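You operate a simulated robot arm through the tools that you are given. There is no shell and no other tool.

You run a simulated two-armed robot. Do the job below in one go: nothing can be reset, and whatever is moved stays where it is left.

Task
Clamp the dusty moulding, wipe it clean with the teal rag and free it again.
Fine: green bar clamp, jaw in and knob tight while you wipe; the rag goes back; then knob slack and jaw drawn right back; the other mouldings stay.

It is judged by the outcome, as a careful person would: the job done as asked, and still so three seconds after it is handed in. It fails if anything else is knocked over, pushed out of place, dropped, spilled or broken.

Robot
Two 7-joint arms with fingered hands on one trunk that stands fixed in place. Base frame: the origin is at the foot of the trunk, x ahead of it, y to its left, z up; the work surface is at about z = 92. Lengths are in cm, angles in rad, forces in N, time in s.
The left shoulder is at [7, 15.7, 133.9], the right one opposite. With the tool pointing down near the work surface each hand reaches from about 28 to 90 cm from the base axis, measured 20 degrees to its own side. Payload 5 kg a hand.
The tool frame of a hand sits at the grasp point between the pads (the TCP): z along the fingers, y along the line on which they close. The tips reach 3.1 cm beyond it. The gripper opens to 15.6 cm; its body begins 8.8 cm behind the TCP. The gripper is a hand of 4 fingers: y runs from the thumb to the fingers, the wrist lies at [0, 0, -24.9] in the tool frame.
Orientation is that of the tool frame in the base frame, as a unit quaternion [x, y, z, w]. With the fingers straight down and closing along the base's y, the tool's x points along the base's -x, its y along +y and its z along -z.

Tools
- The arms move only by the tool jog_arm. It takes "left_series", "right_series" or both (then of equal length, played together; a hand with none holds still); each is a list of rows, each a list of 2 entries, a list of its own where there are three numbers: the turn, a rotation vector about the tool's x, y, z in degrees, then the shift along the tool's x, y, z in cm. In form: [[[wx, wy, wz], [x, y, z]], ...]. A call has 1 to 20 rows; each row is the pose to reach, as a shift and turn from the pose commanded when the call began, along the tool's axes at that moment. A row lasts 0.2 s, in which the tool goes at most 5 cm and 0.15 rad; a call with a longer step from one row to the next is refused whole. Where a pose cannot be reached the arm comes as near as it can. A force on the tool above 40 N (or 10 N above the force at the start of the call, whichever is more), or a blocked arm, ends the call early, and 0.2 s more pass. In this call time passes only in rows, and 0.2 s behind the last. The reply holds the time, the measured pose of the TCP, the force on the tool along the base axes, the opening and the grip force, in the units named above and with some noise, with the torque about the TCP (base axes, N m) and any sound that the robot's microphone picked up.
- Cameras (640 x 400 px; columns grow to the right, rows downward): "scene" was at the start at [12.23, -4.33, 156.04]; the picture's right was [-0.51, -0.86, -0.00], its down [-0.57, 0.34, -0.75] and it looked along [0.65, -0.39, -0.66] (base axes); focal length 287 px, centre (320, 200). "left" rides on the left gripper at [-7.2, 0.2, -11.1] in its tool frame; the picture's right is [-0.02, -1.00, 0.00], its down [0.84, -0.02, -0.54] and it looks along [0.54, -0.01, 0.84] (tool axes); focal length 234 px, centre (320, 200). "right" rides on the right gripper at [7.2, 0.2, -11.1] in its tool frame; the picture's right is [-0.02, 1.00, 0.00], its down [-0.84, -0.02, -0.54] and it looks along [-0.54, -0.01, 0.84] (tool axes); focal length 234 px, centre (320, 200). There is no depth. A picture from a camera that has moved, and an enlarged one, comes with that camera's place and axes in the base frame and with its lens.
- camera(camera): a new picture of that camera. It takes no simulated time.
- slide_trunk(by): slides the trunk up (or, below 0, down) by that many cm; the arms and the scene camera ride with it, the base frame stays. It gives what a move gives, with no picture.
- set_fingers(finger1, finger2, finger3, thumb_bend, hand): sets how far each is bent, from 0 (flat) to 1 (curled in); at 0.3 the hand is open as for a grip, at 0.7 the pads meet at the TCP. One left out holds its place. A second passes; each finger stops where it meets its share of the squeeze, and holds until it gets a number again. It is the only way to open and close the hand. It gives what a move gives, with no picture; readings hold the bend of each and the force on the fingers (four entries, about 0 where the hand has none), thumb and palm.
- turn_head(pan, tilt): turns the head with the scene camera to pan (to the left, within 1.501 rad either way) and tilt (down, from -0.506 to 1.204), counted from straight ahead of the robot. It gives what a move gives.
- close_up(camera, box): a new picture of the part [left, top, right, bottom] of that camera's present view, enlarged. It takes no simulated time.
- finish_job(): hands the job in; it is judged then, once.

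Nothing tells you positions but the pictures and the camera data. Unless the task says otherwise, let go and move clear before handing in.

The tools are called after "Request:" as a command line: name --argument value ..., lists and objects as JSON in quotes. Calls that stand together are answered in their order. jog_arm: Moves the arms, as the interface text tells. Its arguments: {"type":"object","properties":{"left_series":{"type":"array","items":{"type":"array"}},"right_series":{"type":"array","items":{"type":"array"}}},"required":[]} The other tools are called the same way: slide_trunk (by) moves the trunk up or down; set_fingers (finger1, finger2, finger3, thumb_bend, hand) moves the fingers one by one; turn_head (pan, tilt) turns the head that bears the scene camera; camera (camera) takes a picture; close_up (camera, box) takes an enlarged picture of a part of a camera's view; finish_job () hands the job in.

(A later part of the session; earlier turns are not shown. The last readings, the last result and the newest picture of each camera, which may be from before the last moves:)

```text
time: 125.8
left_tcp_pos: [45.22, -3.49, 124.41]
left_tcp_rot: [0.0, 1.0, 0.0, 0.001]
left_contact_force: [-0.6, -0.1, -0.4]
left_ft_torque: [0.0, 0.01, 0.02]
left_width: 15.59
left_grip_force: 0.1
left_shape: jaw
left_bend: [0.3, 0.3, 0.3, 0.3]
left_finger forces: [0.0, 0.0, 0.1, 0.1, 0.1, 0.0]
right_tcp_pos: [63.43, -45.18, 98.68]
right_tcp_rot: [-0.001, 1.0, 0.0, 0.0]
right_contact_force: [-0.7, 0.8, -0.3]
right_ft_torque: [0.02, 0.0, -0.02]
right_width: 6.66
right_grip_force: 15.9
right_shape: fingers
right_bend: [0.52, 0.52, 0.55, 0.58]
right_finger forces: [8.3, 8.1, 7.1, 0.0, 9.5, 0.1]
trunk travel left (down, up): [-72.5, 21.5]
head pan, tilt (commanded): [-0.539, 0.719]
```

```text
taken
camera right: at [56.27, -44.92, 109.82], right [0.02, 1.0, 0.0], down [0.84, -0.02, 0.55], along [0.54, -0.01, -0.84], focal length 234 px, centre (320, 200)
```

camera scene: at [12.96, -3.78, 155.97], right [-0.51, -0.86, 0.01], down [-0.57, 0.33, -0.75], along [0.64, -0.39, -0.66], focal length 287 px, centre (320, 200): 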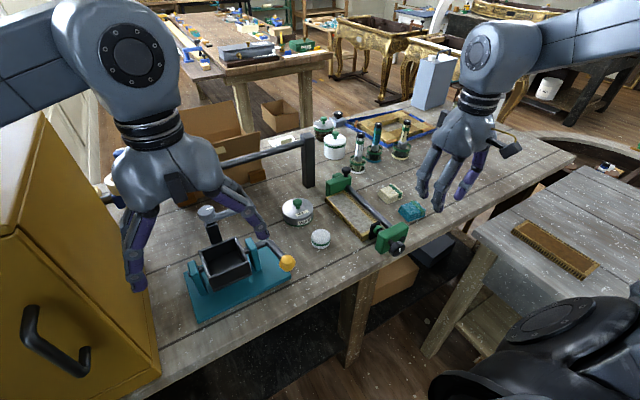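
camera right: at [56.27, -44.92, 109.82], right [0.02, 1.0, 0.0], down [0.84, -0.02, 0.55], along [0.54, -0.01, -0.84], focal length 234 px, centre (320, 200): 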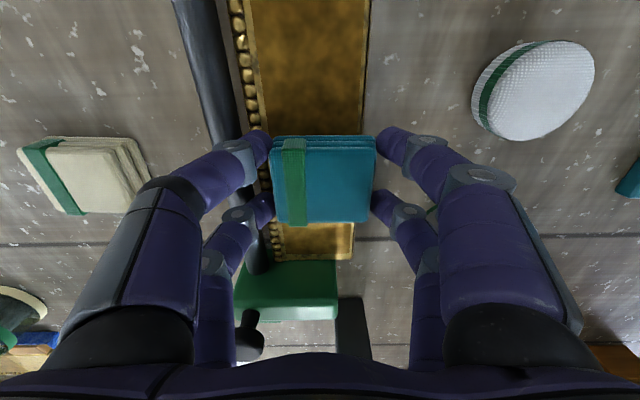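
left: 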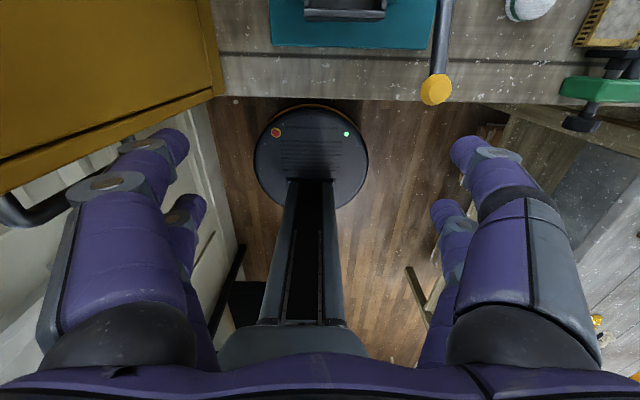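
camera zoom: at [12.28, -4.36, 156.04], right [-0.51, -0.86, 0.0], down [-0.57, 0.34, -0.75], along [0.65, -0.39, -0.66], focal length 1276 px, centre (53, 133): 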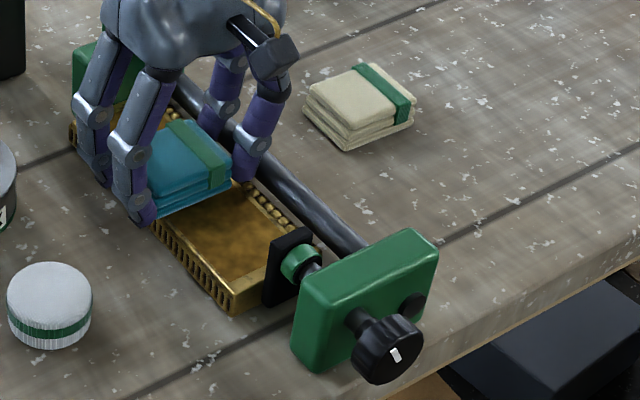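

The whole panel now looks gold. I'll lift the rag clear and check the moulding closely for leftover dust.

Request:
jog_arm --right_series '[[[0, 0, 0], [0, 0, -2]], [[0, 0, 0], [0, 0, -5]], [[0, 0, 0], [0, -3, -8]], [[0, 0, 0], [1.5, -6.5, -9]], [[0, 0, 0], [3, -10, -9]], [[0, 0, 0], [4.5, -13.5, -9]]]'

Request:
close_up --camera "scene" --box '[330, 170, 420, 260]'

Request:
close_up --camera "scene" --box '[338, 185, 378, 222]'

Request:
close_up --camera "scene" --box '[358, 203, 408, 248]'

```text
time: 127.2
left_tcp_pos: [45.1, -3.63, 124.61]
left_tcp_rot: [0.001, 1.0, 0.001, 0.0]
left_contact_force: [0.9, 0.1, -0.1]
left_ft_torque: [0.02, -0.03, 0.0]
left_width: 15.58
left_grip_force: 0.1
left_shape: jaw
left_bend: [0.3, 0.3, 0.3, 0.3]
left_finger forces: [0.0, 0.1, 0.0, 0.0, 0.0, 0.0]
right_tcp_pos: [58.91, -58.96, 107.64]
right_tcp_rot: [0.0, 1.0, 0.001, 0.0]
right_contact_force: [0.3, 0.0, -0.6]
right_ft_torque: [0.01, 0.01, 0.0]
right_width: 6.7
right_grip_force: 16.8
right_shape: fingers
right_bend: [0.52, 0.52, 0.55, 0.58]
right_finger forces: [8.2, 8.0, 6.9, 0.0, 9.3, 0.0]
trunk travel left (down, up): [-72.5, 21.5]
head pan, tilt (commanded): [-0.539, 0.719]
```

```text
4.44 times, centred on (375, 215) of scene
camera zoom: at [12.13, -4.58, 156.05], right [-0.51, -0.86, 0.0], down [-0.57, 0.34, -0.75], along [0.65, -0.38, -0.66], focal length 1276 px, centre (76, 133)
```

zoom: 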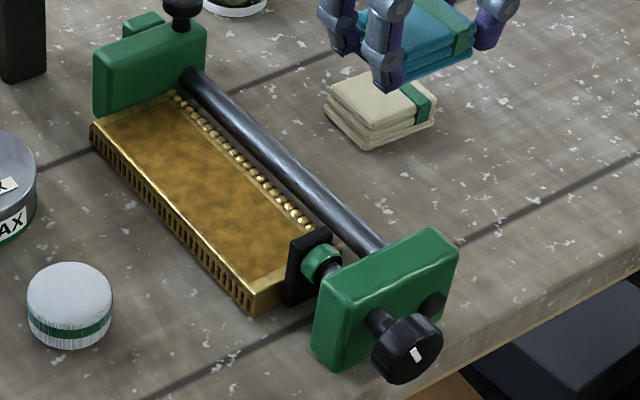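

```text
10.81 times, centred on (358, 204) of scene
camera zoom: at [12.13, -4.58, 156.05], right [-0.51, -0.86, 0.0], down [-0.57, 0.34, -0.75], along [0.65, -0.38, -0.66], focal length 3104 px, centre (-91, 162)
```

zoom: 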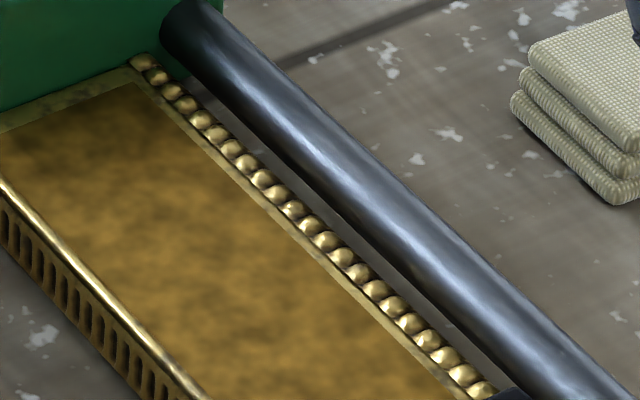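

```text
8.89 times, centred on (383, 226) of scene
camera zoom: at [12.13, -4.58, 156.05], right [-0.51, -0.86, 0.0], down [-0.57, 0.34, -0.75], along [0.65, -0.38, -0.66], focal length 2552 px, centre (-240, -27)
```

zoom: 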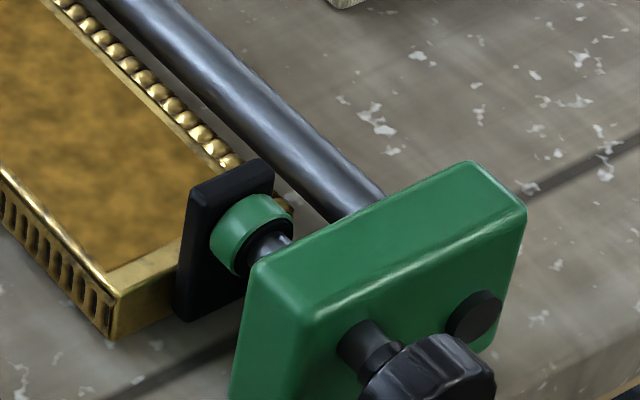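

The moulding is completely clean and the clamp is still green. Now the rag goes back: I'll move it over its original spot.

Request:
jog_arm --right_series '[[[0, 0, 2.5], [2.4, -2, 1]], [[0, 0, 5], [4.86, -3.94, 2]], [[0, 0, 5], [4.86, -3.94, 5]], [[0, 0, 5], [4.86, -3.94, 8]], [[0, 0, 5], [4.86, -3.94, 9.5]]]'

Request:
camera --camera "right"

```text
time: 128.4
left_tcp_pos: [45.0, -3.53, 124.4]
left_tcp_rot: [-0.001, 1.0, 0.0, 0.001]
left_contact_force: [0.2, 0.8, 0.1]
left_ft_torque: [0.0, -0.04, -0.01]
left_width: 15.58
left_grip_force: 0.0
left_shape: jaw
left_bend: [0.3, 0.3, 0.3, 0.3]
left_finger forces: [0.0, 0.1, 0.0, 0.0, 0.1, 0.0]
right_tcp_pos: [53.77, -62.56, 98.25]
right_tcp_rot: [0.044, 0.999, 0.001, 0.001]
right_contact_force: [0.0, 0.7, -0.2]
right_ft_torque: [-0.01, 0.01, 0.0]
right_width: 6.68
right_grip_force: 15.5
right_shape: fingers
right_bend: [0.52, 0.52, 0.55, 0.58]
right_finger forces: [8.1, 7.9, 6.9, 0.1, 9.1, 0.0]
trunk travel left (down, up): [-72.5, 21.5]
head pan, tilt (commanded): [-0.539, 0.719]
```

```text
taken
camera right: at [46.6, -61.82, 109.32], right [0.11, 0.99, 0.0], down [0.83, -0.09, 0.55], along [0.54, -0.06, -0.84], focal length 234 px, centre (320, 200)
```

right: 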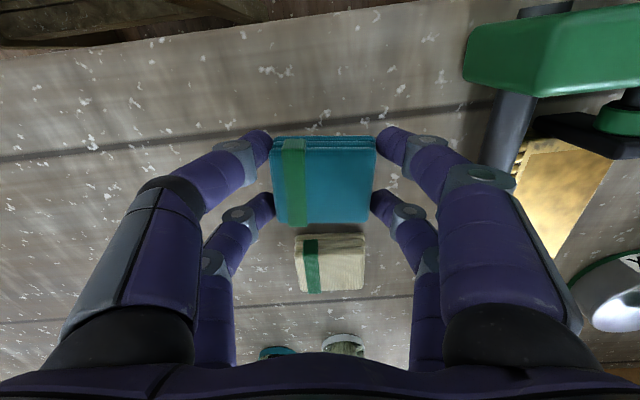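

Nearly over the home spot. I'll lower to just above the bench and fine-tune against the original pick-up view.

Request:
jog_arm --right_series '[[[0, 0, 0], [0.1, -0.2, 0.8]], [[0, 0, 0], [0.15, -0.3, 1.6]]]'

Request:
camera --camera "right"

```text
time: 129.0
left_tcp_pos: [45.2, -3.47, 124.3]
left_tcp_rot: [0.001, 1.0, 0.0, 0.001]
left_contact_force: [0.8, -0.4, 0.4]
left_ft_torque: [0.0, 0.01, -0.01]
left_width: 15.59
left_grip_force: 0.1
left_shape: jaw
left_bend: [0.3, 0.3, 0.3, 0.3]
left_finger forces: [0.0, 0.1, 0.0, 0.0, 0.1, 0.1]
right_tcp_pos: [53.76, -62.99, 96.51]
right_tcp_rot: [0.043, 0.999, 0.0, 0.0]
right_contact_force: [0.6, 0.2, 0.0]
right_ft_torque: [-0.01, 0.03, 0.01]
right_width: 6.69
right_grip_force: 15.8
right_shape: fingers
right_bend: [0.52, 0.52, 0.55, 0.58]
right_finger forces: [8.2, 7.9, 6.8, 0.0, 9.2, 0.0]
trunk travel left (down, up): [-72.5, 21.5]
head pan, tilt (commanded): [-0.539, 0.719]
```

```text
taken
camera right: at [46.56, -62.11, 107.67], right [0.11, 0.99, 0.0], down [0.83, -0.09, 0.55], along [0.54, -0.06, -0.84], focal length 234 px, centre (320, 200)
```

right: 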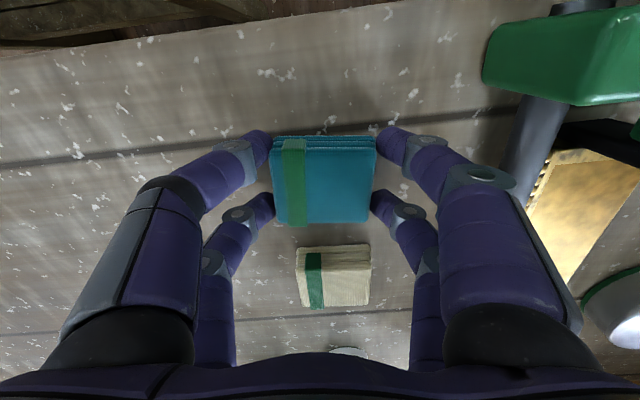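

The picture matches the original placement within about 2 mm. I'll set it down and release.

Request:
jog_arm --right_series '[[[0, 0, 0], [0.05, 0, 0.1]], [[0, 0, 0], [0.1, 0, 0.2]]]'

Request:
set_fingers --hand "right" --finger1 0.45 --finger2 0.45 --finger3 0.45 --thumb_bend 0.45

Request:
jog_arm --right_series '[[[0, 0, 0], [0, 0, -4]], [[0, 0, 0], [0, 0, -8]], [[0, 0, -1], [2.6, 1.7, -10.5]], [[0, 0, -2], [5.3, 3.5, -13]], [[0, 0, -3], [8, 5.3, -15.6]], [[0, 0, -4], [10.7, 7.1, -18.1]], [[0, 0, -5], [13.4, 9, -20.7]], [[0, 0, -5], [16.1, 10.9, -23.2]]]'

Request:
close_up --camera "scene" --box '[330, 160, 450, 260]'

Request:
close_up --camera "right" --box '[200, 120, 400, 330]'

```text
time: 129.6
left_tcp_pos: [45.24, -3.43, 124.3]
left_tcp_rot: [0.0, 1.0, 0.0, 0.001]
left_contact_force: [0.3, 0.2, 0.0]
left_ft_torque: [0.02, 0.03, 0.03]
left_width: 15.59
left_grip_force: 0.1
left_shape: jaw
left_bend: [0.3, 0.3, 0.3, 0.3]
left_finger forces: [0.1, 0.0, 0.0, 0.0, 0.1, 0.1]
right_tcp_pos: [53.7, -62.86, 96.32]
right_tcp_rot: [0.043, 0.999, 0.0, 0.001]
right_contact_force: [-0.2, -0.1, -0.6]
right_ft_torque: [0.04, 0.01, -0.01]
right_width: 6.69
right_grip_force: 16.2
right_shape: fingers
right_bend: [0.52, 0.52, 0.55, 0.58]
right_finger forces: [8.2, 8.0, 7.0, 0.1, 9.2, 0.0]
trunk travel left (down, up): [-72.5, 21.5]
head pan, tilt (commanded): [-0.539, 0.719]
```

```text
time: 130.6
left_tcp_pos: [45.01, -3.44, 124.49]
left_tcp_rot: [0.0, 1.0, 0.001, 0.001]
left_contact_force: [-0.8, -0.7, 0.2]
left_ft_torque: [0.0, 0.03, 0.0]
left_width: 15.57
left_grip_force: 0.1
left_shape: jaw
left_bend: [0.3, 0.3, 0.3, 0.3]
left_finger forces: [0.1, 0.0, 0.0, 0.1, 0.0, 0.0]
right_tcp_pos: [53.67, -62.81, 96.57]
right_tcp_rot: [0.043, 0.999, -0.001, 0.001]
right_contact_force: [0.1, -0.2, 0.2]
right_ft_torque: [0.01, -0.01, 0.0]
right_width: 10.06
right_grip_force: 0.1
right_shape: fingers
right_bend: [0.45, 0.45, 0.45, 0.45]
right_finger forces: [0.0, 0.0, 0.1, 0.0, 0.0, 0.0]
trunk travel left (down, up): [-72.5, 21.5]
head pan, tilt (commanded): [-0.539, 0.719]
```

```text
time: 132.4
left_tcp_pos: [44.93, -3.23, 124.55]
left_tcp_rot: [0.001, 1.0, -0.002, 0.002]
left_contact_force: [-0.5, -0.3, 0.4]
left_ft_torque: [-0.03, -0.02, -0.02]
left_width: 15.58
left_grip_force: 0.0
left_shape: jaw
left_bend: [0.3, 0.3, 0.3, 0.3]
left_finger forces: [0.1, 0.0, 0.1, 0.0, 0.1, 0.0]
right_tcp_pos: [38.67, -50.52, 119.92]
right_tcp_rot: [-0.001, 1.0, -0.001, 0.001]
right_contact_force: [-1.4, 1.5, 0.6]
right_ft_torque: [-0.05, -0.01, -0.03]
right_width: 10.05
right_grip_force: 0.0
right_shape: fingers
right_bend: [0.45, 0.45, 0.45, 0.45]
right_finger forces: [0.1, 0.0, 0.0, 0.0, 0.1, 0.1]
trunk travel left (down, up): [-72.5, 21.5]
head pan, tilt (commanded): [-0.539, 0.719]
```

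```text
4.00 times, centred on (390, 210) of scene
camera zoom: at [11.98, -4.16, 156.07], right [-0.51, -0.86, 0.0], down [-0.56, 0.34, -0.75], along [0.65, -0.39, -0.66], focal length 1148 px, centre (40, 160)
```

zoom: 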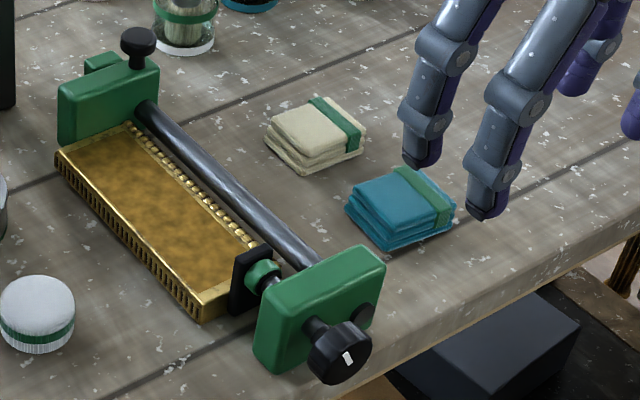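

```text
1.90 times, centred on (300, 225) of right
camera zoom: at [31.39, -50.29, 131.01], right [0.02, 1.0, 0.0], down [0.84, -0.02, 0.55], along [0.55, -0.01, -0.84], focal length 446 px, centre (358, 152)
```

zoom: 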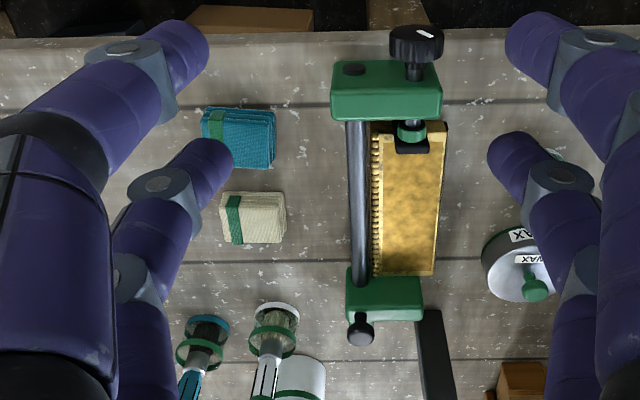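

The rag is back beside the pale cloth, the moulding is clean and the clamp still green. I'll double-check the rag's spot against the plank seam and cloth before going on.

Request:
close_up --camera "right" --box '[240, 165, 310, 255]'

Request:
close_up --camera "scene" --box '[280, 150, 460, 270]'

```text
4.44 times, centred on (275, 210) of right
camera zoom: at [31.39, -50.29, 131.01], right [0.02, 1.0, 0.0], down [0.84, -0.02, 0.55], along [0.55, -0.01, -0.84], focal length 1041 px, centre (520, 156)
```

zoom: 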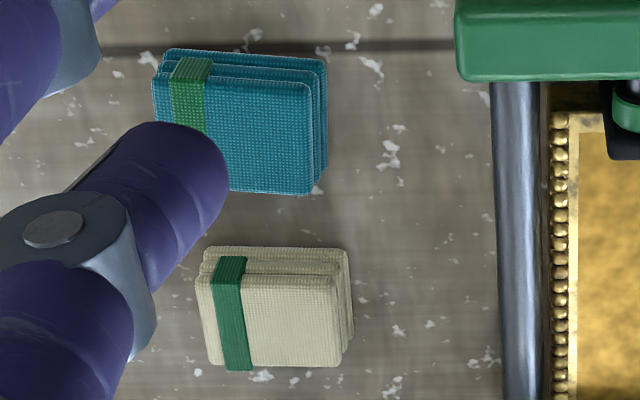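

```text
3.33 times, centred on (370, 210) of scene
camera zoom: at [11.98, -4.16, 156.07], right [-0.51, -0.86, 0.0], down [-0.56, 0.34, -0.75], along [0.65, -0.39, -0.66], focal length 957 px, centre (153, 167)
```

zoom: 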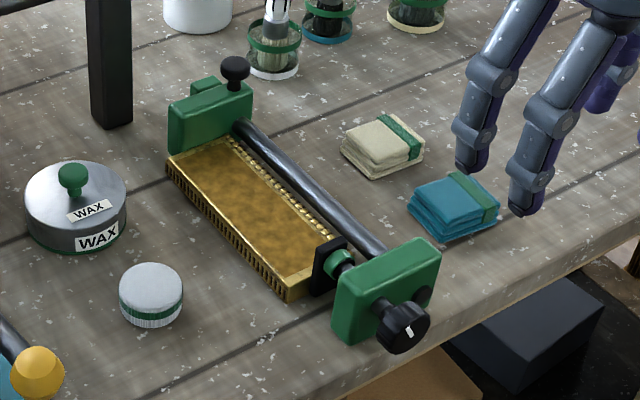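

Everything is in place, so now I free the moulding. I'll pitch the hand forward to the knob again.

Request:
set_fingers --hand "right" --finger1 0.57 --finger2 0.57 --finger3 0.57 --thumb_bend 0.57

Request:
jog_arm --right_series '[[[0, -6.4, 0], [1.5, 0.3, 1.5]], [[0, -12.9, 0], [3, 0.7, 3.1]], [[0, -19.3, 0], [4.5, 1, 4.7]], [[0, -25.7, 0], [6, 1.3, 6.2]], [[0, -32.1, 0], [6, 1.7, 7.8]], [[0, -38.6, 0], [6, 2, 9.4]], [[0, -45, 0], [6, 2.3, 10.9]], [[0, -51.4, 0], [6, 2.7, 12.5]], [[0, -57.9, 0], [6, 3, 14]], [[0, -64.3, 0], [6, 3.4, 15.6]], [[0, -70.7, 0], [6, 3.7, 17.2]], [[0, -77.1, 0], [6, 4.2, 19]], [[0, -83.6, 0], [6, 4.5, 21]], [[0, -90, 0], [6, 4.7, 22.9]], [[0, -90, 0], [6, 4.7, 22.9]]]'

Request:
jog_arm --right_series '[[[0, 0, 8], [0, 0, 0]], [[0, 0, 16], [0, 0, 0]], [[0, 0, 24], [0, 0, 0]], [[0, 0, 32], [0, 0, 0]], [[0, 0, 40], [0, 0, 0]], [[0, 0, 48], [0, 0, 0]], [[0, 0, 56], [0, 0, 0]], [[0, 0, 64], [0, 0, 0]], [[0, 0, 72], [0, 0, 0]], [[0, 0, 80], [0, 0, 0]], [[0, 0, 88], [0, 0, 0]], [[0, 0, 96], [0, 0, 0]], [[0, 0, 104], [0, 0, 0]], [[0, 0, 112], [0, 0, 0]], [[0, 0, 120], [0, 0, 0]], [[0, 0, 128], [0, 0, 0]], [[0, 0, 136], [0, 0, 0]], [[0, 0, 144], [0, 0, 0]], [[0, 0, 152], [0, 0, 0]], [[0, 0, 160], [0, 0, 0]]]'

Request:
camera --camera "right"

Request:
close_up --camera "right" --box '[250, 80, 410, 220]'

```text
time: 133.4
left_tcp_pos: [45.26, -3.52, 124.43]
left_tcp_rot: [0.0, 1.0, -0.001, 0.001]
left_contact_force: [-0.7, 0.2, -0.1]
left_ft_torque: [-0.01, 0.02, 0.01]
left_width: 15.59
left_grip_force: 0.1
left_shape: jaw
left_bend: [0.3, 0.3, 0.3, 0.3]
left_finger forces: [0.0, 0.0, 0.0, 0.0, 0.0, 0.0]
right_tcp_pos: [38.82, -50.75, 119.72]
right_tcp_rot: [-0.001, 1.0, 0.0, 0.0]
right_contact_force: [0.9, 0.3, -0.3]
right_ft_torque: [0.02, -0.01, 0.01]
right_width: 5.76
right_grip_force: 0.0
right_shape: fingers
right_bend: [0.56, 0.56, 0.56, 0.56]
right_finger forces: [0.0, 0.0, 0.0, 0.0, 0.0, 0.0]
trunk travel left (down, up): [-72.5, 21.5]
head pan, tilt (commanded): [-0.539, 0.719]
```

```text
time: 136.6
left_tcp_pos: [45.23, -3.34, 124.4]
left_tcp_rot: [0.0, 1.0, -0.001, 0.001]
left_contact_force: [-0.4, 0.1, -0.5]
left_ft_torque: [0.0, 0.01, 0.0]
left_width: 15.58
left_grip_force: 0.0
left_shape: jaw
left_bend: [0.3, 0.3, 0.3, 0.3]
left_finger forces: [0.1, 0.1, 0.0, 0.0, 0.0, 0.0]
right_tcp_pos: [32.82, -46.03, 96.44]
right_tcp_rot: [0.0, 0.707, 0.0, 0.707]
right_contact_force: [-1.1, -0.4, -0.1]
right_ft_torque: [0.01, 0.02, -0.01]
right_width: 5.71
right_grip_force: 0.0
right_shape: fingers
right_bend: [0.56, 0.56, 0.56, 0.56]
right_finger forces: [0.0, 0.1, 0.0, 0.0, 0.0, 0.0]
right hand out of reach, approached as far as the arm can: row 5, 6, 7, 8, 9, 10, 11
trunk travel left (down, up): [-72.5, 21.5]
head pan, tilt (commanded): [-0.539, 0.719]
```

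```text
time: 140.8
left_tcp_pos: [45.16, -3.51, 124.38]
left_tcp_rot: [0.0, 1.0, 0.0, 0.001]
left_contact_force: [-0.6, -0.8, 0.8]
left_ft_torque: [-0.02, 0.02, 0.01]
left_width: 15.58
left_grip_force: 0.0
left_shape: jaw
left_bend: [0.3, 0.3, 0.3, 0.3]
left_finger forces: [0.0, 0.0, 0.0, 0.1, 0.0, 0.0]
right_tcp_pos: [32.81, -45.75, 96.64]
right_tcp_rot: [0.696, 0.122, 0.697, 0.122]
right_contact_force: [0.4, -0.1, -0.1]
right_ft_torque: [0.01, -0.01, 0.01]
right_width: 5.71
right_grip_force: 0.1
right_shape: fingers
right_bend: [0.56, 0.56, 0.56, 0.56]
right_finger forces: [0.0, 0.0, 0.0, 0.0, 0.1, 0.1]
trunk travel left (down, up): [-72.5, 21.5]
head pan, tilt (commanded): [-0.539, 0.719]
```

```text
taken
camera right: at [21.65, -43.62, 103.44], right [0.0, -0.95, 0.32], down [-0.54, -0.27, -0.8], along [0.84, -0.17, -0.52], focal length 234 px, centre (320, 200)
```

right: 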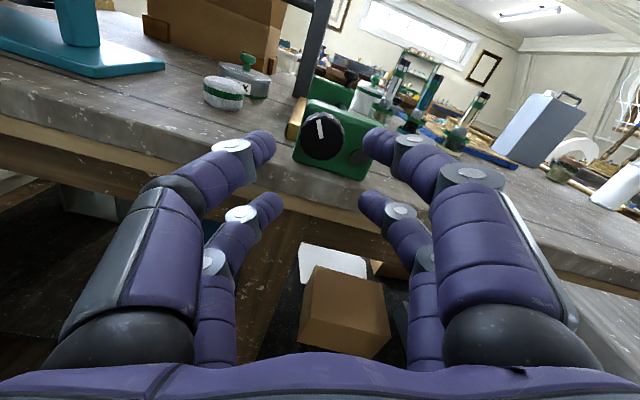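

```text
2.86 times, centred on (330, 150) of right
camera zoom: at [21.65, -43.62, 103.44], right [0.0, -0.95, 0.32], down [-0.54, -0.27, -0.8], along [0.84, -0.17, -0.52], focal length 669 px, centre (291, 343)
```

zoom: 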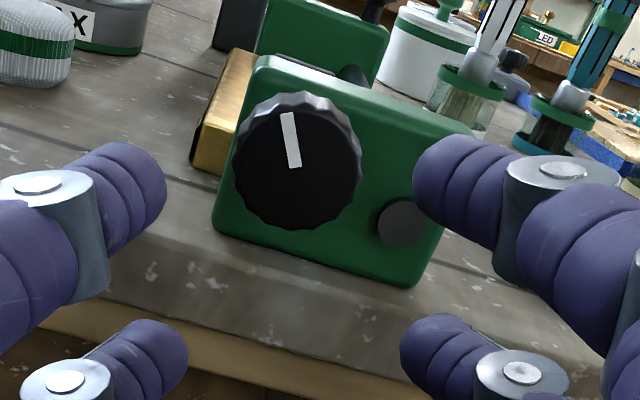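

The hand is at the right roll and centred on the knob. I'll advance and grip it.

Request:
jog_arm --right_series '[[[0, 0, 0], [0.1, 0.1, 3]], [[0, 0, 0], [0.1, 0.1, 6]], [[0, 0, 0], [0.1, 0.1, 8]], [[0, 0, 0], [0.1, 0.1, 9.3]]]'

Request:
set_fingers --hand "right" --finger1 0.8 --finger2 0.8 --finger3 0.8 --thumb_bend 0.8

Request:
camera --camera "right"

```text
time: 141.8
left_tcp_pos: [45.14, -3.52, 124.45]
left_tcp_rot: [0.0, 1.0, 0.0, 0.001]
left_contact_force: [0.2, 0.3, 1.3]
left_ft_torque: [0.01, 0.01, 0.01]
left_width: 15.61
left_grip_force: 0.1
left_shape: jaw
left_bend: [0.3, 0.3, 0.3, 0.3]
left_finger forces: [0.0, 0.0, 0.0, 0.0, 0.0, 0.1]
right_tcp_pos: [42.21, -45.87, 96.87]
right_tcp_rot: [0.696, 0.123, 0.697, 0.122]
right_contact_force: [-0.3, -0.2, -0.2]
right_ft_torque: [-0.03, -0.01, 0.0]
right_width: 5.69
right_grip_force: 0.0
right_shape: fingers
right_bend: [0.56, 0.56, 0.56, 0.56]
right_finger forces: [0.0, 0.0, 0.0, 0.1, 0.1, 0.0]
trunk travel left (down, up): [-72.5, 21.5]
head pan, tilt (commanded): [-0.539, 0.719]
```

```text
time: 142.8
left_tcp_pos: [45.23, -3.46, 124.39]
left_tcp_rot: [0.001, 1.0, 0.0, 0.0]
left_contact_force: [-0.4, -0.5, 0.1]
left_ft_torque: [-0.01, 0.02, 0.0]
left_width: 15.59
left_grip_force: 0.0
left_shape: jaw
left_bend: [0.3, 0.3, 0.3, 0.3]
left_finger forces: [0.1, 0.1, 0.0, 0.0, 0.0, 0.0]
right_tcp_pos: [42.14, -45.98, 97.16]
right_tcp_rot: [0.696, 0.123, 0.697, 0.123]
right_contact_force: [9.7, 5.7, 1.8]
right_ft_torque: [-0.02, 0.07, 0.0]
right_width: 0.58
right_grip_force: 21.5
right_shape: fingers
right_bend: [0.67, 0.65, 0.65, 0.73]
right_finger forces: [7.6, 11.0, 8.0, 0.0, 16.2, 0.1]
trunk travel left (down, up): [-72.5, 21.5]
head pan, tilt (commanded): [-0.539, 0.719]
```

```text
taken
camera right: at [30.99, -43.58, 103.81], right [0.0, -0.95, 0.32], down [-0.54, -0.27, -0.8], along [0.84, -0.17, -0.52], focal length 234 px, centre (320, 200)
```

right: 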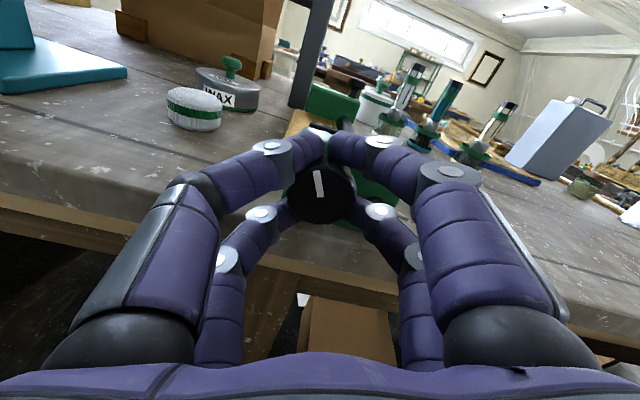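

Firm grip. I'll turn counter-clockwise 152°, letting the hand follow the screw outward.

Request:
jog_arm --right_series '[[[0, 0, -8], [0, 0, -0.02]], [[0, 0, -16], [0, 0, -0.04]], [[0, 0, -24], [0, 0, -0.07]], [[0, 0, -32], [0, 0, -0.1]], [[0, 0, -40], [0, 0, -0.13]], [[0, 0, -48], [0, 0, -0.16]], [[0, 0, -56], [0, 0, -0.19]], [[0, 0, -64], [0, 0, -0.22]], [[0, 0, -72], [0, 0, -0.25]], [[0, 0, -80], [0, 0, -0.28]], [[0, 0, -88], [0, 0, -0.31]], [[0, 0, -96], [0, 0, -0.34]]]'

Request:
camera --camera "right"

Request:
close_up --camera "scene" --box '[350, 190, 450, 290]'

```text
time: 145.4
left_tcp_pos: [45.33, -3.41, 124.22]
left_tcp_rot: [0.0, 1.0, 0.0, 0.0]
left_contact_force: [-0.5, 0.3, -0.3]
left_ft_torque: [-0.02, -0.01, 0.0]
left_width: 15.57
left_grip_force: 0.1
left_shape: jaw
left_bend: [0.3, 0.3, 0.3, 0.3]
left_finger forces: [0.0, 0.1, 0.0, 0.1, 0.1, 0.0]
right_tcp_pos: [41.94, -45.85, 96.86]
right_tcp_rot: [0.374, 0.601, 0.373, 0.6]
right_contact_force: [6.4, 14.2, -11.8]
right_ft_torque: [0.03, 0.2, 0.24]
right_width: 0.57
right_grip_force: 23.5
right_shape: fingers
right_bend: [0.67, 0.66, 0.65, 0.73]
right_finger forces: [10.8, 9.1, 5.8, 0.0, 22.1, 0.0]
trunk travel left (down, up): [-72.5, 21.5]
head pan, tilt (commanded): [-0.539, 0.719]
```

```text
taken
camera right: at [30.71, -39.35, 93.76], right [0.0, 0.42, 0.91], down [-0.54, -0.76, 0.35], along [0.84, -0.49, 0.23], focal length 234 px, centre (320, 200)
```

right: 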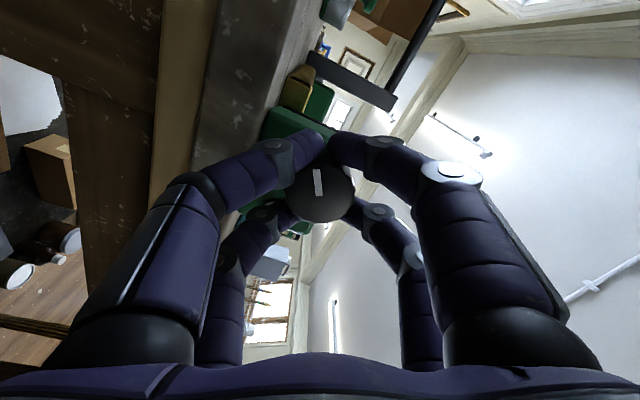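

```text
4.00 times, centred on (400, 240) of scene
camera zoom: at [12.44, -4.24, 156.02], right [-0.51, -0.86, 0.0], down [-0.57, 0.34, -0.75], along [0.64, -0.39, -0.66], focal length 1148 px, centre (0, 40)
```

zoom: 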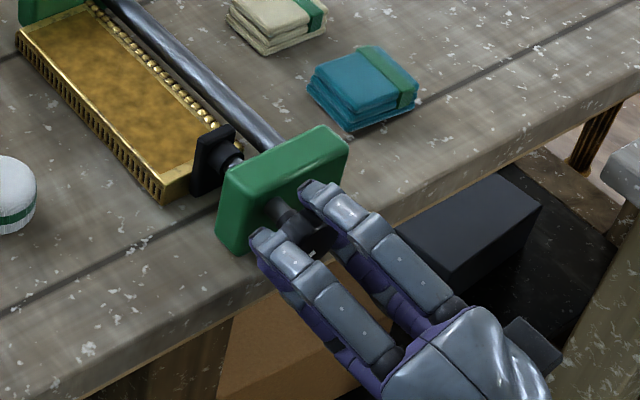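

The indicator is dark and the knob is at about 55°. I'll finish the counter-clockwise turn back to the original mark-down position.

Request:
jog_arm --right_series '[[[0, 0, -8], [0.1, -0.02, -0.03]], [[0, 0, -16], [0.2, -0.04, -0.06]], [[0, 0, -24], [0.24, -0.05, -0.09]], [[0, 0, -32], [0.24, -0.05, -0.12]], [[0, 0, -40], [0.24, -0.05, -0.15]], [[0, 0, -48], [0.24, -0.05, -0.18]], [[0, 0, -56], [0.24, -0.05, -0.21]]]'

Request:
camera --camera "right"

Request:
close_up --camera "scene" --box '[350, 190, 450, 290]'

```text
time: 147.0
left_tcp_pos: [45.32, -3.61, 124.31]
left_tcp_rot: [0.0, 1.0, 0.001, -0.001]
left_contact_force: [-0.8, 0.4, -0.1]
left_ft_torque: [-0.03, 0.01, 0.0]
left_width: 15.6
left_grip_force: 0.1
left_shape: jaw
left_bend: [0.3, 0.3, 0.3, 0.3]
left_finger forces: [0.0, 0.0, 0.1, 0.0, 0.0, 0.1]
right_tcp_pos: [41.66, -46.05, 96.65]
right_tcp_rot: [0.049, 0.705, 0.049, 0.706]
right_contact_force: [13.6, -7.9, -3.1]
right_ft_torque: [0.03, -0.03, -0.17]
right_width: 0.57
right_grip_force: 23.3
right_shape: fingers
right_bend: [0.67, 0.66, 0.65, 0.73]
right_finger forces: [6.9, 11.7, 9.5, 0.0, 17.3, 0.0]
trunk travel left (down, up): [-72.5, 21.5]
head pan, tilt (commanded): [-0.539, 0.719]
```

```text
taken
camera right: at [30.52, -44.79, 89.49], right [0.0, 0.99, 0.16], down [-0.55, -0.13, 0.83], along [0.84, -0.09, 0.54], focal length 234 px, centre (320, 200)
```

right: 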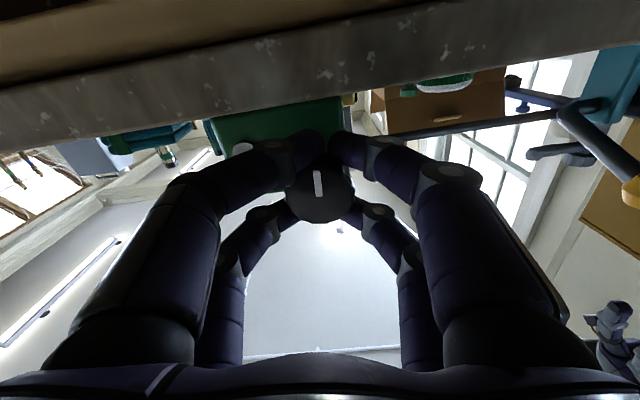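

```text
4.00 times, centred on (400, 240) of scene
camera zoom: at [12.48, -4.54, 156.03], right [-0.51, -0.86, 0.0], down [-0.57, 0.34, -0.75], along [0.64, -0.39, -0.66], focal length 1148 px, centre (0, 40)
```

zoom: 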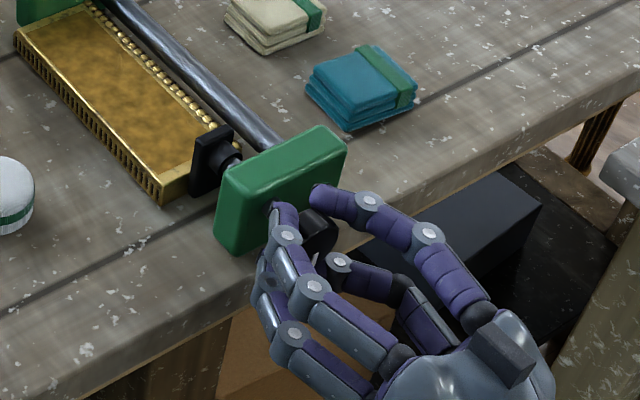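

The knob is back to its starting position with the mark down. I'll relieve the axial load and release, opening thumb/finger2 first so any drag only loosens.

Request:
jog_arm --right_series '[[[0, 0, -3], [0, -0.1, 0.1]], [[0, 0, -6], [0, -0.15, 0.25]]]'

Request:
set_fingers --hand "right" --finger2 0.57 --thumb_bend 0.57

Request:
set_fingers --hand "right" --finger1 0.57 --finger3 0.57

Request:
camera --camera "right"

Request:
close_up --camera "scene" --box '[350, 190, 450, 290]'

```text
time: 147.6
left_tcp_pos: [45.2, -3.65, 124.36]
left_tcp_rot: [0.001, 1.0, 0.0, 0.001]
left_contact_force: [0.6, 0.4, -0.9]
left_ft_torque: [0.03, 0.02, 0.03]
left_width: 15.6
left_grip_force: 0.0
left_shape: jaw
left_bend: [0.3, 0.3, 0.3, 0.3]
left_finger forces: [0.1, 0.0, 0.0, 0.0, 0.0, 0.0]
right_tcp_pos: [41.69, -45.99, 96.55]
right_tcp_rot: [0.012, 0.707, 0.013, 0.707]
right_contact_force: [5.4, -4.7, 2.7]
right_ft_torque: [0.14, -0.18, -0.09]
right_width: 0.5
right_grip_force: 24.2
right_shape: fingers
right_bend: [0.67, 0.66, 0.65, 0.73]
right_finger forces: [7.7, 15.0, 8.1, 0.0, 16.9, 0.0]
trunk travel left (down, up): [-72.5, 21.5]
head pan, tilt (commanded): [-0.539, 0.719]
```

```text
time: 148.6
left_tcp_pos: [45.15, -3.64, 124.32]
left_tcp_rot: [0.001, 1.0, 0.0, 0.001]
left_contact_force: [-0.1, 0.1, 0.6]
left_ft_torque: [-0.03, 0.0, 0.01]
left_width: 15.59
left_grip_force: 0.0
left_shape: jaw
left_bend: [0.3, 0.3, 0.3, 0.3]
left_finger forces: [0.0, 0.0, 0.1, 0.1, 0.0, 0.1]
right_tcp_pos: [41.81, -45.89, 96.54]
right_tcp_rot: [0.013, 0.707, 0.013, 0.707]
right_contact_force: [0.6, -0.5, -4.1]
right_ft_torque: [0.1, 0.06, 0.01]
right_width: 3.41
right_grip_force: 9.8
right_shape: fingers
right_bend: [0.68, 0.56, 0.65, 0.56]
right_finger forces: [11.3, 0.0, 8.9, 0.1, 0.0, 0.1]
trunk travel left (down, up): [-72.5, 21.5]
head pan, tilt (commanded): [-0.539, 0.719]
```

```text
time: 149.6
left_tcp_pos: [45.15, -3.57, 124.34]
left_tcp_rot: [0.0, 1.0, 0.001, 0.0]
left_contact_force: [-0.6, -0.8, 0.2]
left_ft_torque: [-0.02, 0.01, 0.0]
left_width: 15.58
left_grip_force: 0.1
left_shape: jaw
left_bend: [0.3, 0.3, 0.3, 0.3]
left_finger forces: [0.1, 0.0, 0.0, 0.1, 0.0, 0.1]
right_tcp_pos: [41.61, -46.02, 96.78]
right_tcp_rot: [0.013, 0.707, 0.012, 0.707]
right_contact_force: [-0.1, -1.1, -0.6]
right_ft_torque: [0.0, 0.0, -0.02]
right_width: 5.64
right_grip_force: 0.1
right_shape: fingers
right_bend: [0.56, 0.56, 0.56, 0.56]
right_finger forces: [0.0, 0.1, 0.0, 0.0, 0.0, 0.1]
trunk travel left (down, up): [-72.5, 21.5]
head pan, tilt (commanded): [-0.539, 0.719]
```

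```text
taken
camera right: at [30.62, -45.55, 89.44], right [0.0, 1.0, 0.06], down [-0.55, -0.05, 0.84], along [0.84, -0.03, 0.54], focal length 234 px, centre (320, 200)
```

right: 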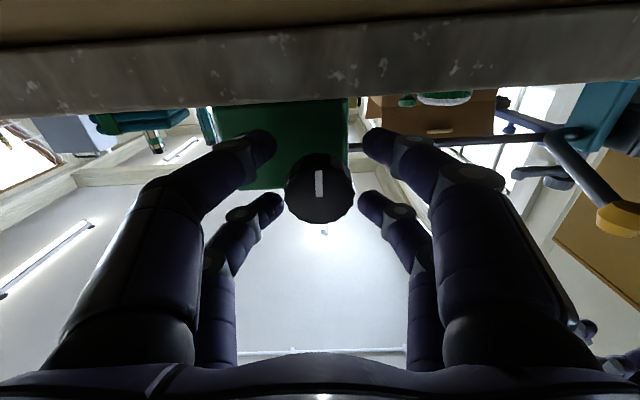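

```text
4.00 times, centred on (400, 240) of scene
camera zoom: at [12.23, -4.36, 156.04], right [-0.51, -0.86, 0.0], down [-0.57, 0.34, -0.75], along [0.65, -0.39, -0.66], focal length 1148 px, centre (0, 40)
```

zoom: 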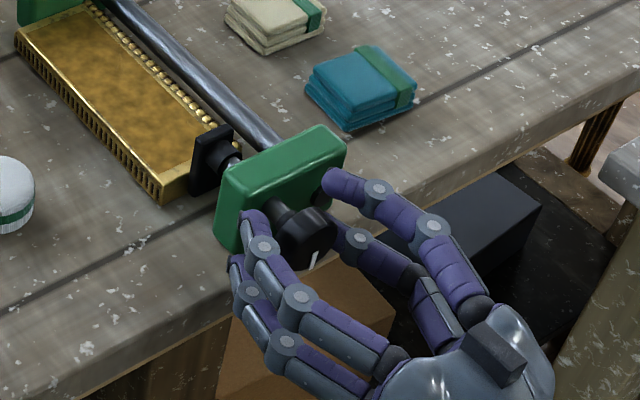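

The knob is slack, mark straight down as at the start. I'll back out, lift the hand upright and head for the jaw.

Request:
jog_arm --right_series '[[[0, 0, 0], [0, 0, -2]], [[0, 0, 0], [0, 0, -5]], [[0, 0, -1], [0, 0, -7]], [[0, 0, -2], [0, 0, -8.8]]]'

Request:
jog_arm --right_series '[[[0, 6.4, 0], [-1.6, -0.3, 0]], [[0, 12.9, 0], [-3.2, -0.7, 0]], [[0, 19.3, 0], [-4.7, -1, 0]], [[0, 25.7, 0], [-6.2, -1.3, 0]], [[0, 32.1, 0], [-7.8, -1.7, 0]], [[0, 38.6, 0], [-9.4, -2, 0]], [[0, 45, 0], [-11, -2.3, 0]], [[0, 51.4, 0], [-12.5, -2.7, 0]], [[0, 57.9, 0], [-14, -3, 0]], [[0, 64.3, 0], [-15.6, -3.4, 0]], [[0, 70.7, 0], [-17.2, -3.7, 1.5]], [[0, 77.1, 0], [-18.8, -4, 3]], [[0, 83.6, 0], [-20.3, -4.4, 4.5]], [[0, 90, 0], [-22, -4.7, 6]], [[0, 90, 0], [-22, -4.7, 6]]]'

Request:
camera --camera "scene"

Request:
close_up --camera "scene" --box '[310, 150, 450, 270]'

```text
time: 150.6
left_tcp_pos: [45.14, -3.51, 124.5]
left_tcp_rot: [0.0, 1.0, 0.001, 0.001]
left_contact_force: [-0.4, 0.6, -0.4]
left_ft_torque: [-0.02, -0.03, -0.01]
left_width: 15.58
left_grip_force: 0.2
left_shape: jaw
left_bend: [0.3, 0.3, 0.3, 0.3]
left_finger forces: [0.0, 0.0, 0.0, 0.0, 0.0, 0.1]
right_tcp_pos: [32.87, -46.03, 96.75]
right_tcp_rot: [-0.001, 0.707, 0.001, 0.708]
right_contact_force: [0.3, -0.5, -0.4]
right_ft_torque: [-0.01, -0.02, -0.02]
right_width: 5.66
right_grip_force: 0.1
right_shape: fingers
right_bend: [0.56, 0.56, 0.56, 0.56]
right_finger forces: [0.0, 0.1, 0.0, 0.0, 0.1, 0.0]
trunk travel left (down, up): [-72.5, 21.5]
head pan, tilt (commanded): [-0.539, 0.719]
```

```text
time: 153.8
left_tcp_pos: [44.75, -3.55, 124.57]
left_tcp_rot: [-0.001, 1.0, -0.001, 0.003]
left_contact_force: [0.2, 0.1, 0.3]
left_ft_torque: [0.05, -0.02, 0.03]
left_width: 15.59
left_grip_force: 0.0
left_shape: jaw
left_bend: [0.3, 0.3, 0.3, 0.3]
left_finger forces: [0.1, 0.0, 0.1, 0.1, 0.0, 0.0]
right_tcp_pos: [38.7, -50.72, 119.04]
right_tcp_rot: [0.0, 1.0, -0.001, 0.001]
right_contact_force: [-0.8, 0.1, 0.0]
right_ft_torque: [0.0, -0.08, 0.02]
right_width: 5.74
right_grip_force: 0.1
right_shape: fingers
right_bend: [0.56, 0.56, 0.56, 0.56]
right_finger forces: [0.0, 0.1, 0.0, 0.1, 0.0, 0.0]
right hand out of reach, approached as far as the arm can: row 3, 4, 5, 6, 7, 8, 9, 10
trunk travel left (down, up): [-72.5, 21.5]
head pan, tilt (commanded): [-0.539, 0.719]
```

```text
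taken
camera scene: at [11.91, -4.37, 156.07], right [-0.51, -0.86, 0.0], down [-0.56, 0.34, -0.75], along [0.65, -0.39, -0.66], focal length 287 px, centre (320, 200)
```

scene: 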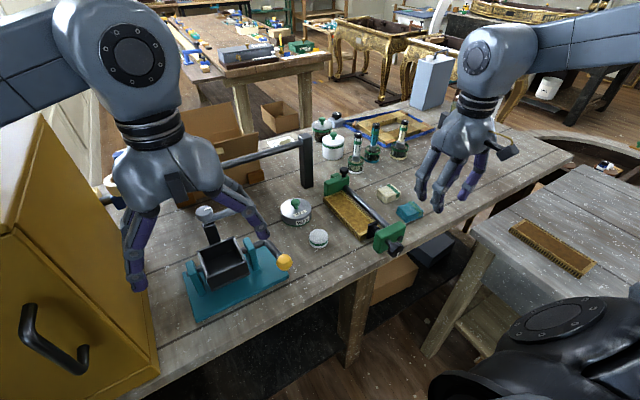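

```text
3.33 times, centred on (380, 210) of scene
camera zoom: at [11.91, -4.37, 156.07], right [-0.51, -0.86, 0.0], down [-0.56, 0.34, -0.75], along [0.65, -0.39, -0.66], focal length 957 px, centre (120, 167)
```

zoom: 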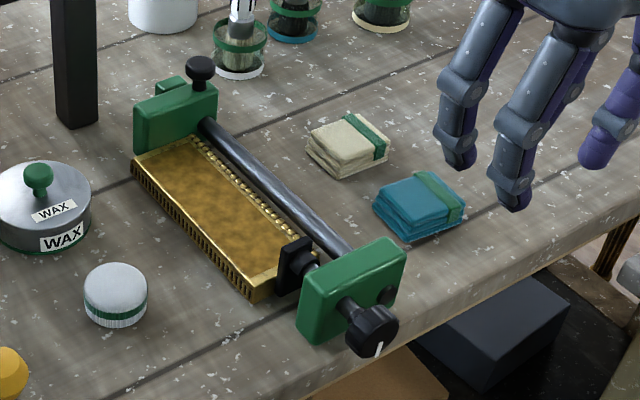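

The knob mark is down and the clamp slack. Next I'll turn the hand sideways with an 18° forward lean and bring it over the jaw's mushroom grip (now at about x = 73.9).

Request:
set_fingers --hand "right" --finger1 0.5 --finger2 0.5 --finger3 0.5 --thumb_bend 0.5

Request:
jog_arm --right_series '[[[1.2, -1.2, -7.4], [-2.4, -0.24, -0.3]], [[2.35, -2.35, -14.9], [-4.9, -0.48, -0.5]], [[3.5, -3.5, -22.3], [-7.3, -0.7, -0.5]], [[4.7, -4.7, -29.7], [-9.8, -1, -0.5]], [[5.9, -5.9, -37.2], [-12.2, -1.2, -0.5]], [[7, -7, -44.6], [-14.6, -1.45, -0.5]], [[8.2, -8.2, -52], [-17.1, -1.7, -0.5]], [[9.4, -9.4, -59.5], [-19.5, -1.9, -0.5]], [[10.6, -10.6, -66.9], [-22, -2.2, 0]], [[11.75, -11.75, -74.3], [-24.4, -2.4, 0.5]], [[12.9, -12.9, -81.8], [-26.9, -2.65, 1]], [[14.1, -14.1, -89.2], [-29.3, -2.9, 1.5]]]'

Request:
camera --camera "right"

```text
time: 154.8
left_tcp_pos: [45.18, -3.49, 124.25]
left_tcp_rot: [0.0, 1.0, 0.0, 0.002]
left_contact_force: [0.7, 0.3, -0.3]
left_ft_torque: [-0.03, 0.03, 0.02]
left_width: 15.6
left_grip_force: 0.0
left_shape: jaw
left_bend: [0.3, 0.3, 0.3, 0.3]
left_finger forces: [0.0, 0.1, 0.0, 0.0, 0.0, 0.0]
right_tcp_pos: [38.86, -50.72, 118.94]
right_tcp_rot: [0.0, 1.0, 0.001, 0.001]
right_contact_force: [-0.1, -1.0, 1.0]
right_ft_torque: [0.0, -0.01, 0.0]
right_width: 8.05
right_grip_force: 0.0
right_shape: fingers
right_bend: [0.5, 0.5, 0.5, 0.5]
right_finger forces: [0.1, 0.1, 0.1, 0.1, 0.0, 0.0]
trunk travel left (down, up): [-72.5, 21.5]
head pan, tilt (commanded): [-0.539, 0.719]
```

```text
time: 157.4
left_tcp_pos: [45.22, -3.47, 124.39]
left_tcp_rot: [0.0, 1.0, 0.0, 0.0]
left_contact_force: [0.3, 0.0, -1.2]
left_ft_torque: [-0.02, 0.03, 0.02]
left_width: 15.6
left_grip_force: 0.1
left_shape: jaw
left_bend: [0.3, 0.3, 0.3, 0.3]
left_finger forces: [0.1, 0.1, 0.1, 0.0, 0.0, 0.0]
right_tcp_pos: [68.29, -53.44, 117.18]
right_tcp_rot: [0.699, -0.697, 0.111, -0.11]
right_contact_force: [0.1, 0.5, 0.1]
right_ft_torque: [-0.01, 0.01, 0.04]
right_width: 8.02
right_grip_force: 0.1
right_shape: fingers
right_bend: [0.5, 0.5, 0.5, 0.5]
right_finger forces: [0.0, 0.0, 0.1, 0.1, 0.0, 0.0]
trunk travel left (down, up): [-72.5, 21.5]
head pan, tilt (commanded): [-0.539, 0.719]
```

```text
taken
camera right: at [64.7, -60.71, 127.63], right [-0.95, 0.02, -0.31], down [-0.15, 0.84, 0.52], along [0.27, 0.55, -0.79], focal length 234 px, centre (320, 200)
```

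right: 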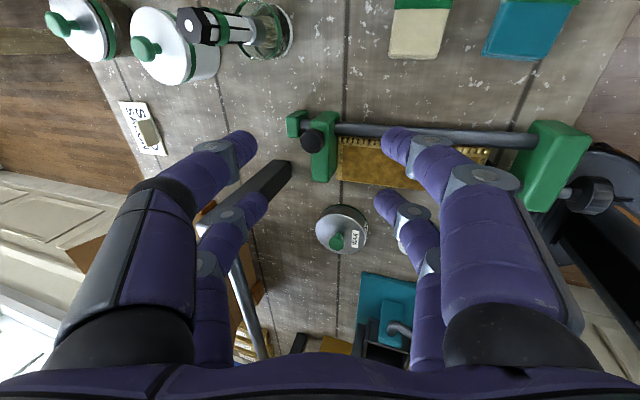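

The mushroom is seen at about [73.8, -51.3, 102]. I'll approach along the tilted tool axis.

Request:
jog_arm --right_series '[[[0, 0, 0], [0, -0.1, 3]], [[0, 0, 0], [0, -0.25, 6.5]], [[0, 0, 0], [0, -0.36, 9.8]], [[0, 0, 0], [0, -0.36, 12]]]'

Request:
camera --camera "right"

Request:
close_up --camera "scene" --box '[310, 110, 400, 220]'

```text
time: 158.4
left_tcp_pos: [45.15, -3.43, 124.27]
left_tcp_rot: [0.0, 1.0, 0.0, -0.001]
left_contact_force: [0.3, -0.3, -0.8]
left_ft_torque: [0.01, -0.02, 0.01]
left_width: 15.59
left_grip_force: 0.0
left_shape: jaw
left_bend: [0.3, 0.3, 0.3, 0.3]
left_finger forces: [0.0, 0.1, 0.0, 0.0, 0.0, 0.0]
right_tcp_pos: [72.04, -53.73, 105.91]
right_tcp_rot: [-0.698, 0.699, -0.11, 0.111]
right_contact_force: [-0.9, -0.2, -0.2]
right_ft_torque: [-0.01, 0.05, 0.03]
right_width: 8.06
right_grip_force: 0.1
right_shape: fingers
right_bend: [0.5, 0.5, 0.5, 0.5]
right_finger forces: [0.0, 0.0, 0.1, 0.0, 0.0, 0.1]
trunk travel left (down, up): [-72.5, 21.5]
head pan, tilt (commanded): [-0.539, 0.719]
```

```text
taken
camera right: at [68.42, -60.94, 116.45], right [-0.95, 0.02, -0.31], down [-0.15, 0.84, 0.52], along [0.27, 0.54, -0.79], focal length 234 px, centre (320, 200)
```

right: 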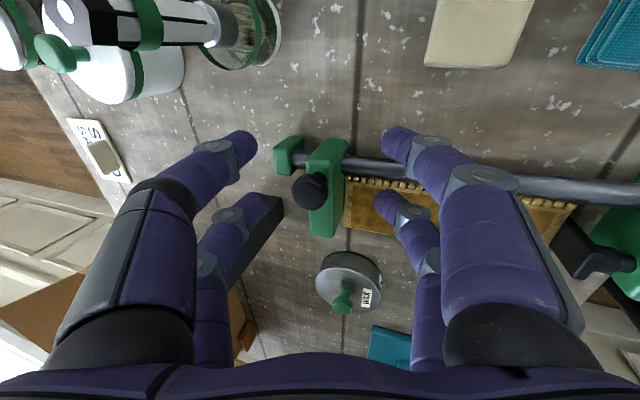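

```text
3.64 times, centred on (355, 165) of scene
camera zoom: at [12.34, -4.38, 156.04], right [-0.51, -0.86, 0.0], down [-0.57, 0.34, -0.75], along [0.65, -0.39, -0.66], focal length 1044 px, centre (193, 327)
```

zoom: 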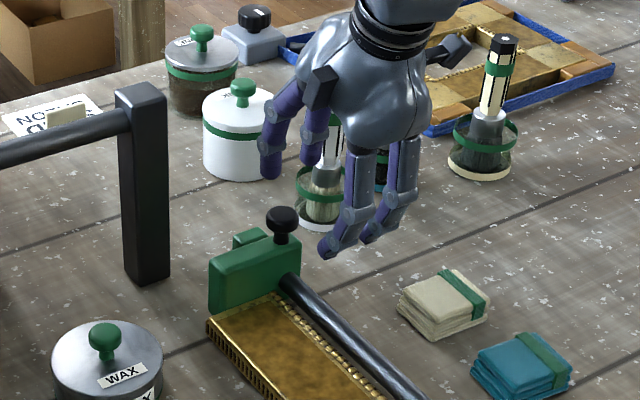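

I'll centre on the mushroom (0.7 cm further on) and go down to grip height.

Request:
jog_arm --right_series '[[[0, 0, 0], [0, -0.4, 1]], [[0, 0, 0], [0, -0.7, 2]], [[0, 0, 0], [0, -0.7, 3]], [[0, 0, 0], [0, -0.7, 3.8]]]'

Request:
camera --camera "right"

Request:
close_up --camera "scene" --box '[310, 110, 400, 220]'

```text
time: 159.4
left_tcp_pos: [45.19, -3.62, 124.37]
left_tcp_rot: [0.0, 1.0, 0.0, 0.001]
left_contact_force: [-0.5, -0.1, 0.3]
left_ft_torque: [0.02, 0.0, 0.02]
left_width: 15.59
left_grip_force: 0.0
left_shape: jaw
left_bend: [0.3, 0.3, 0.3, 0.3]
left_finger forces: [0.1, 0.0, 0.0, 0.0, 0.1, 0.0]
right_tcp_pos: [74.21, -53.64, 102.46]
right_tcp_rot: [0.699, -0.698, 0.11, -0.11]
right_contact_force: [0.9, 0.3, 0.6]
right_ft_torque: [-0.02, -0.03, 0.02]
right_width: 8.06
right_grip_force: 0.2
right_shape: fingers
right_bend: [0.5, 0.5, 0.5, 0.5]
right_finger forces: [0.0, 0.0, 0.1, 0.0, 0.0, 0.0]
trunk travel left (down, up): [-72.5, 21.5]
head pan, tilt (commanded): [-0.539, 0.719]
```

```text
taken
camera right: at [70.51, -60.84, 113.01], right [-0.95, 0.02, -0.31], down [-0.15, 0.84, 0.52], along [0.27, 0.54, -0.79], focal length 234 px, centre (320, 200)
```

right: 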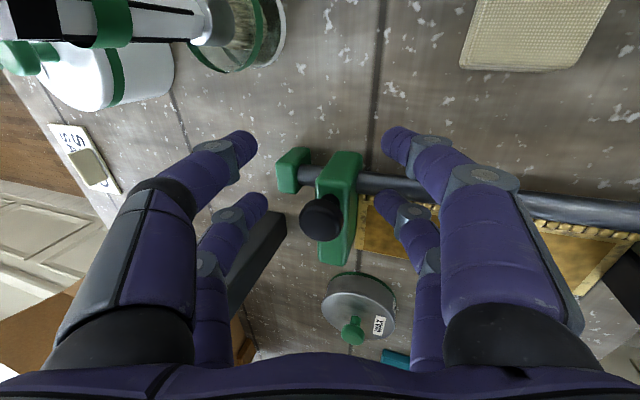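

```text
3.64 times, centred on (355, 165) of scene
camera zoom: at [12.28, -4.37, 156.04], right [-0.51, -0.86, 0.0], down [-0.57, 0.34, -0.75], along [0.65, -0.39, -0.66], focal length 1044 px, centre (193, 327)
```

zoom: 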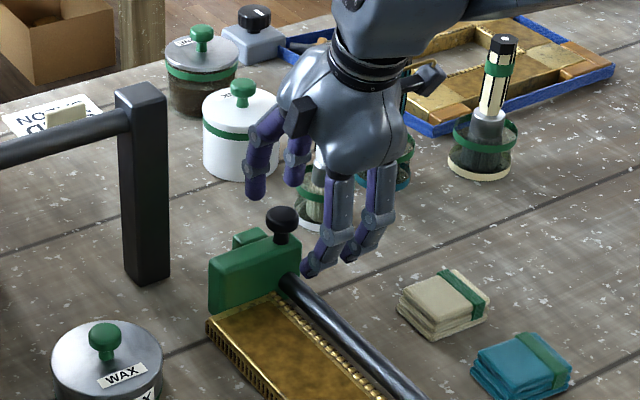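

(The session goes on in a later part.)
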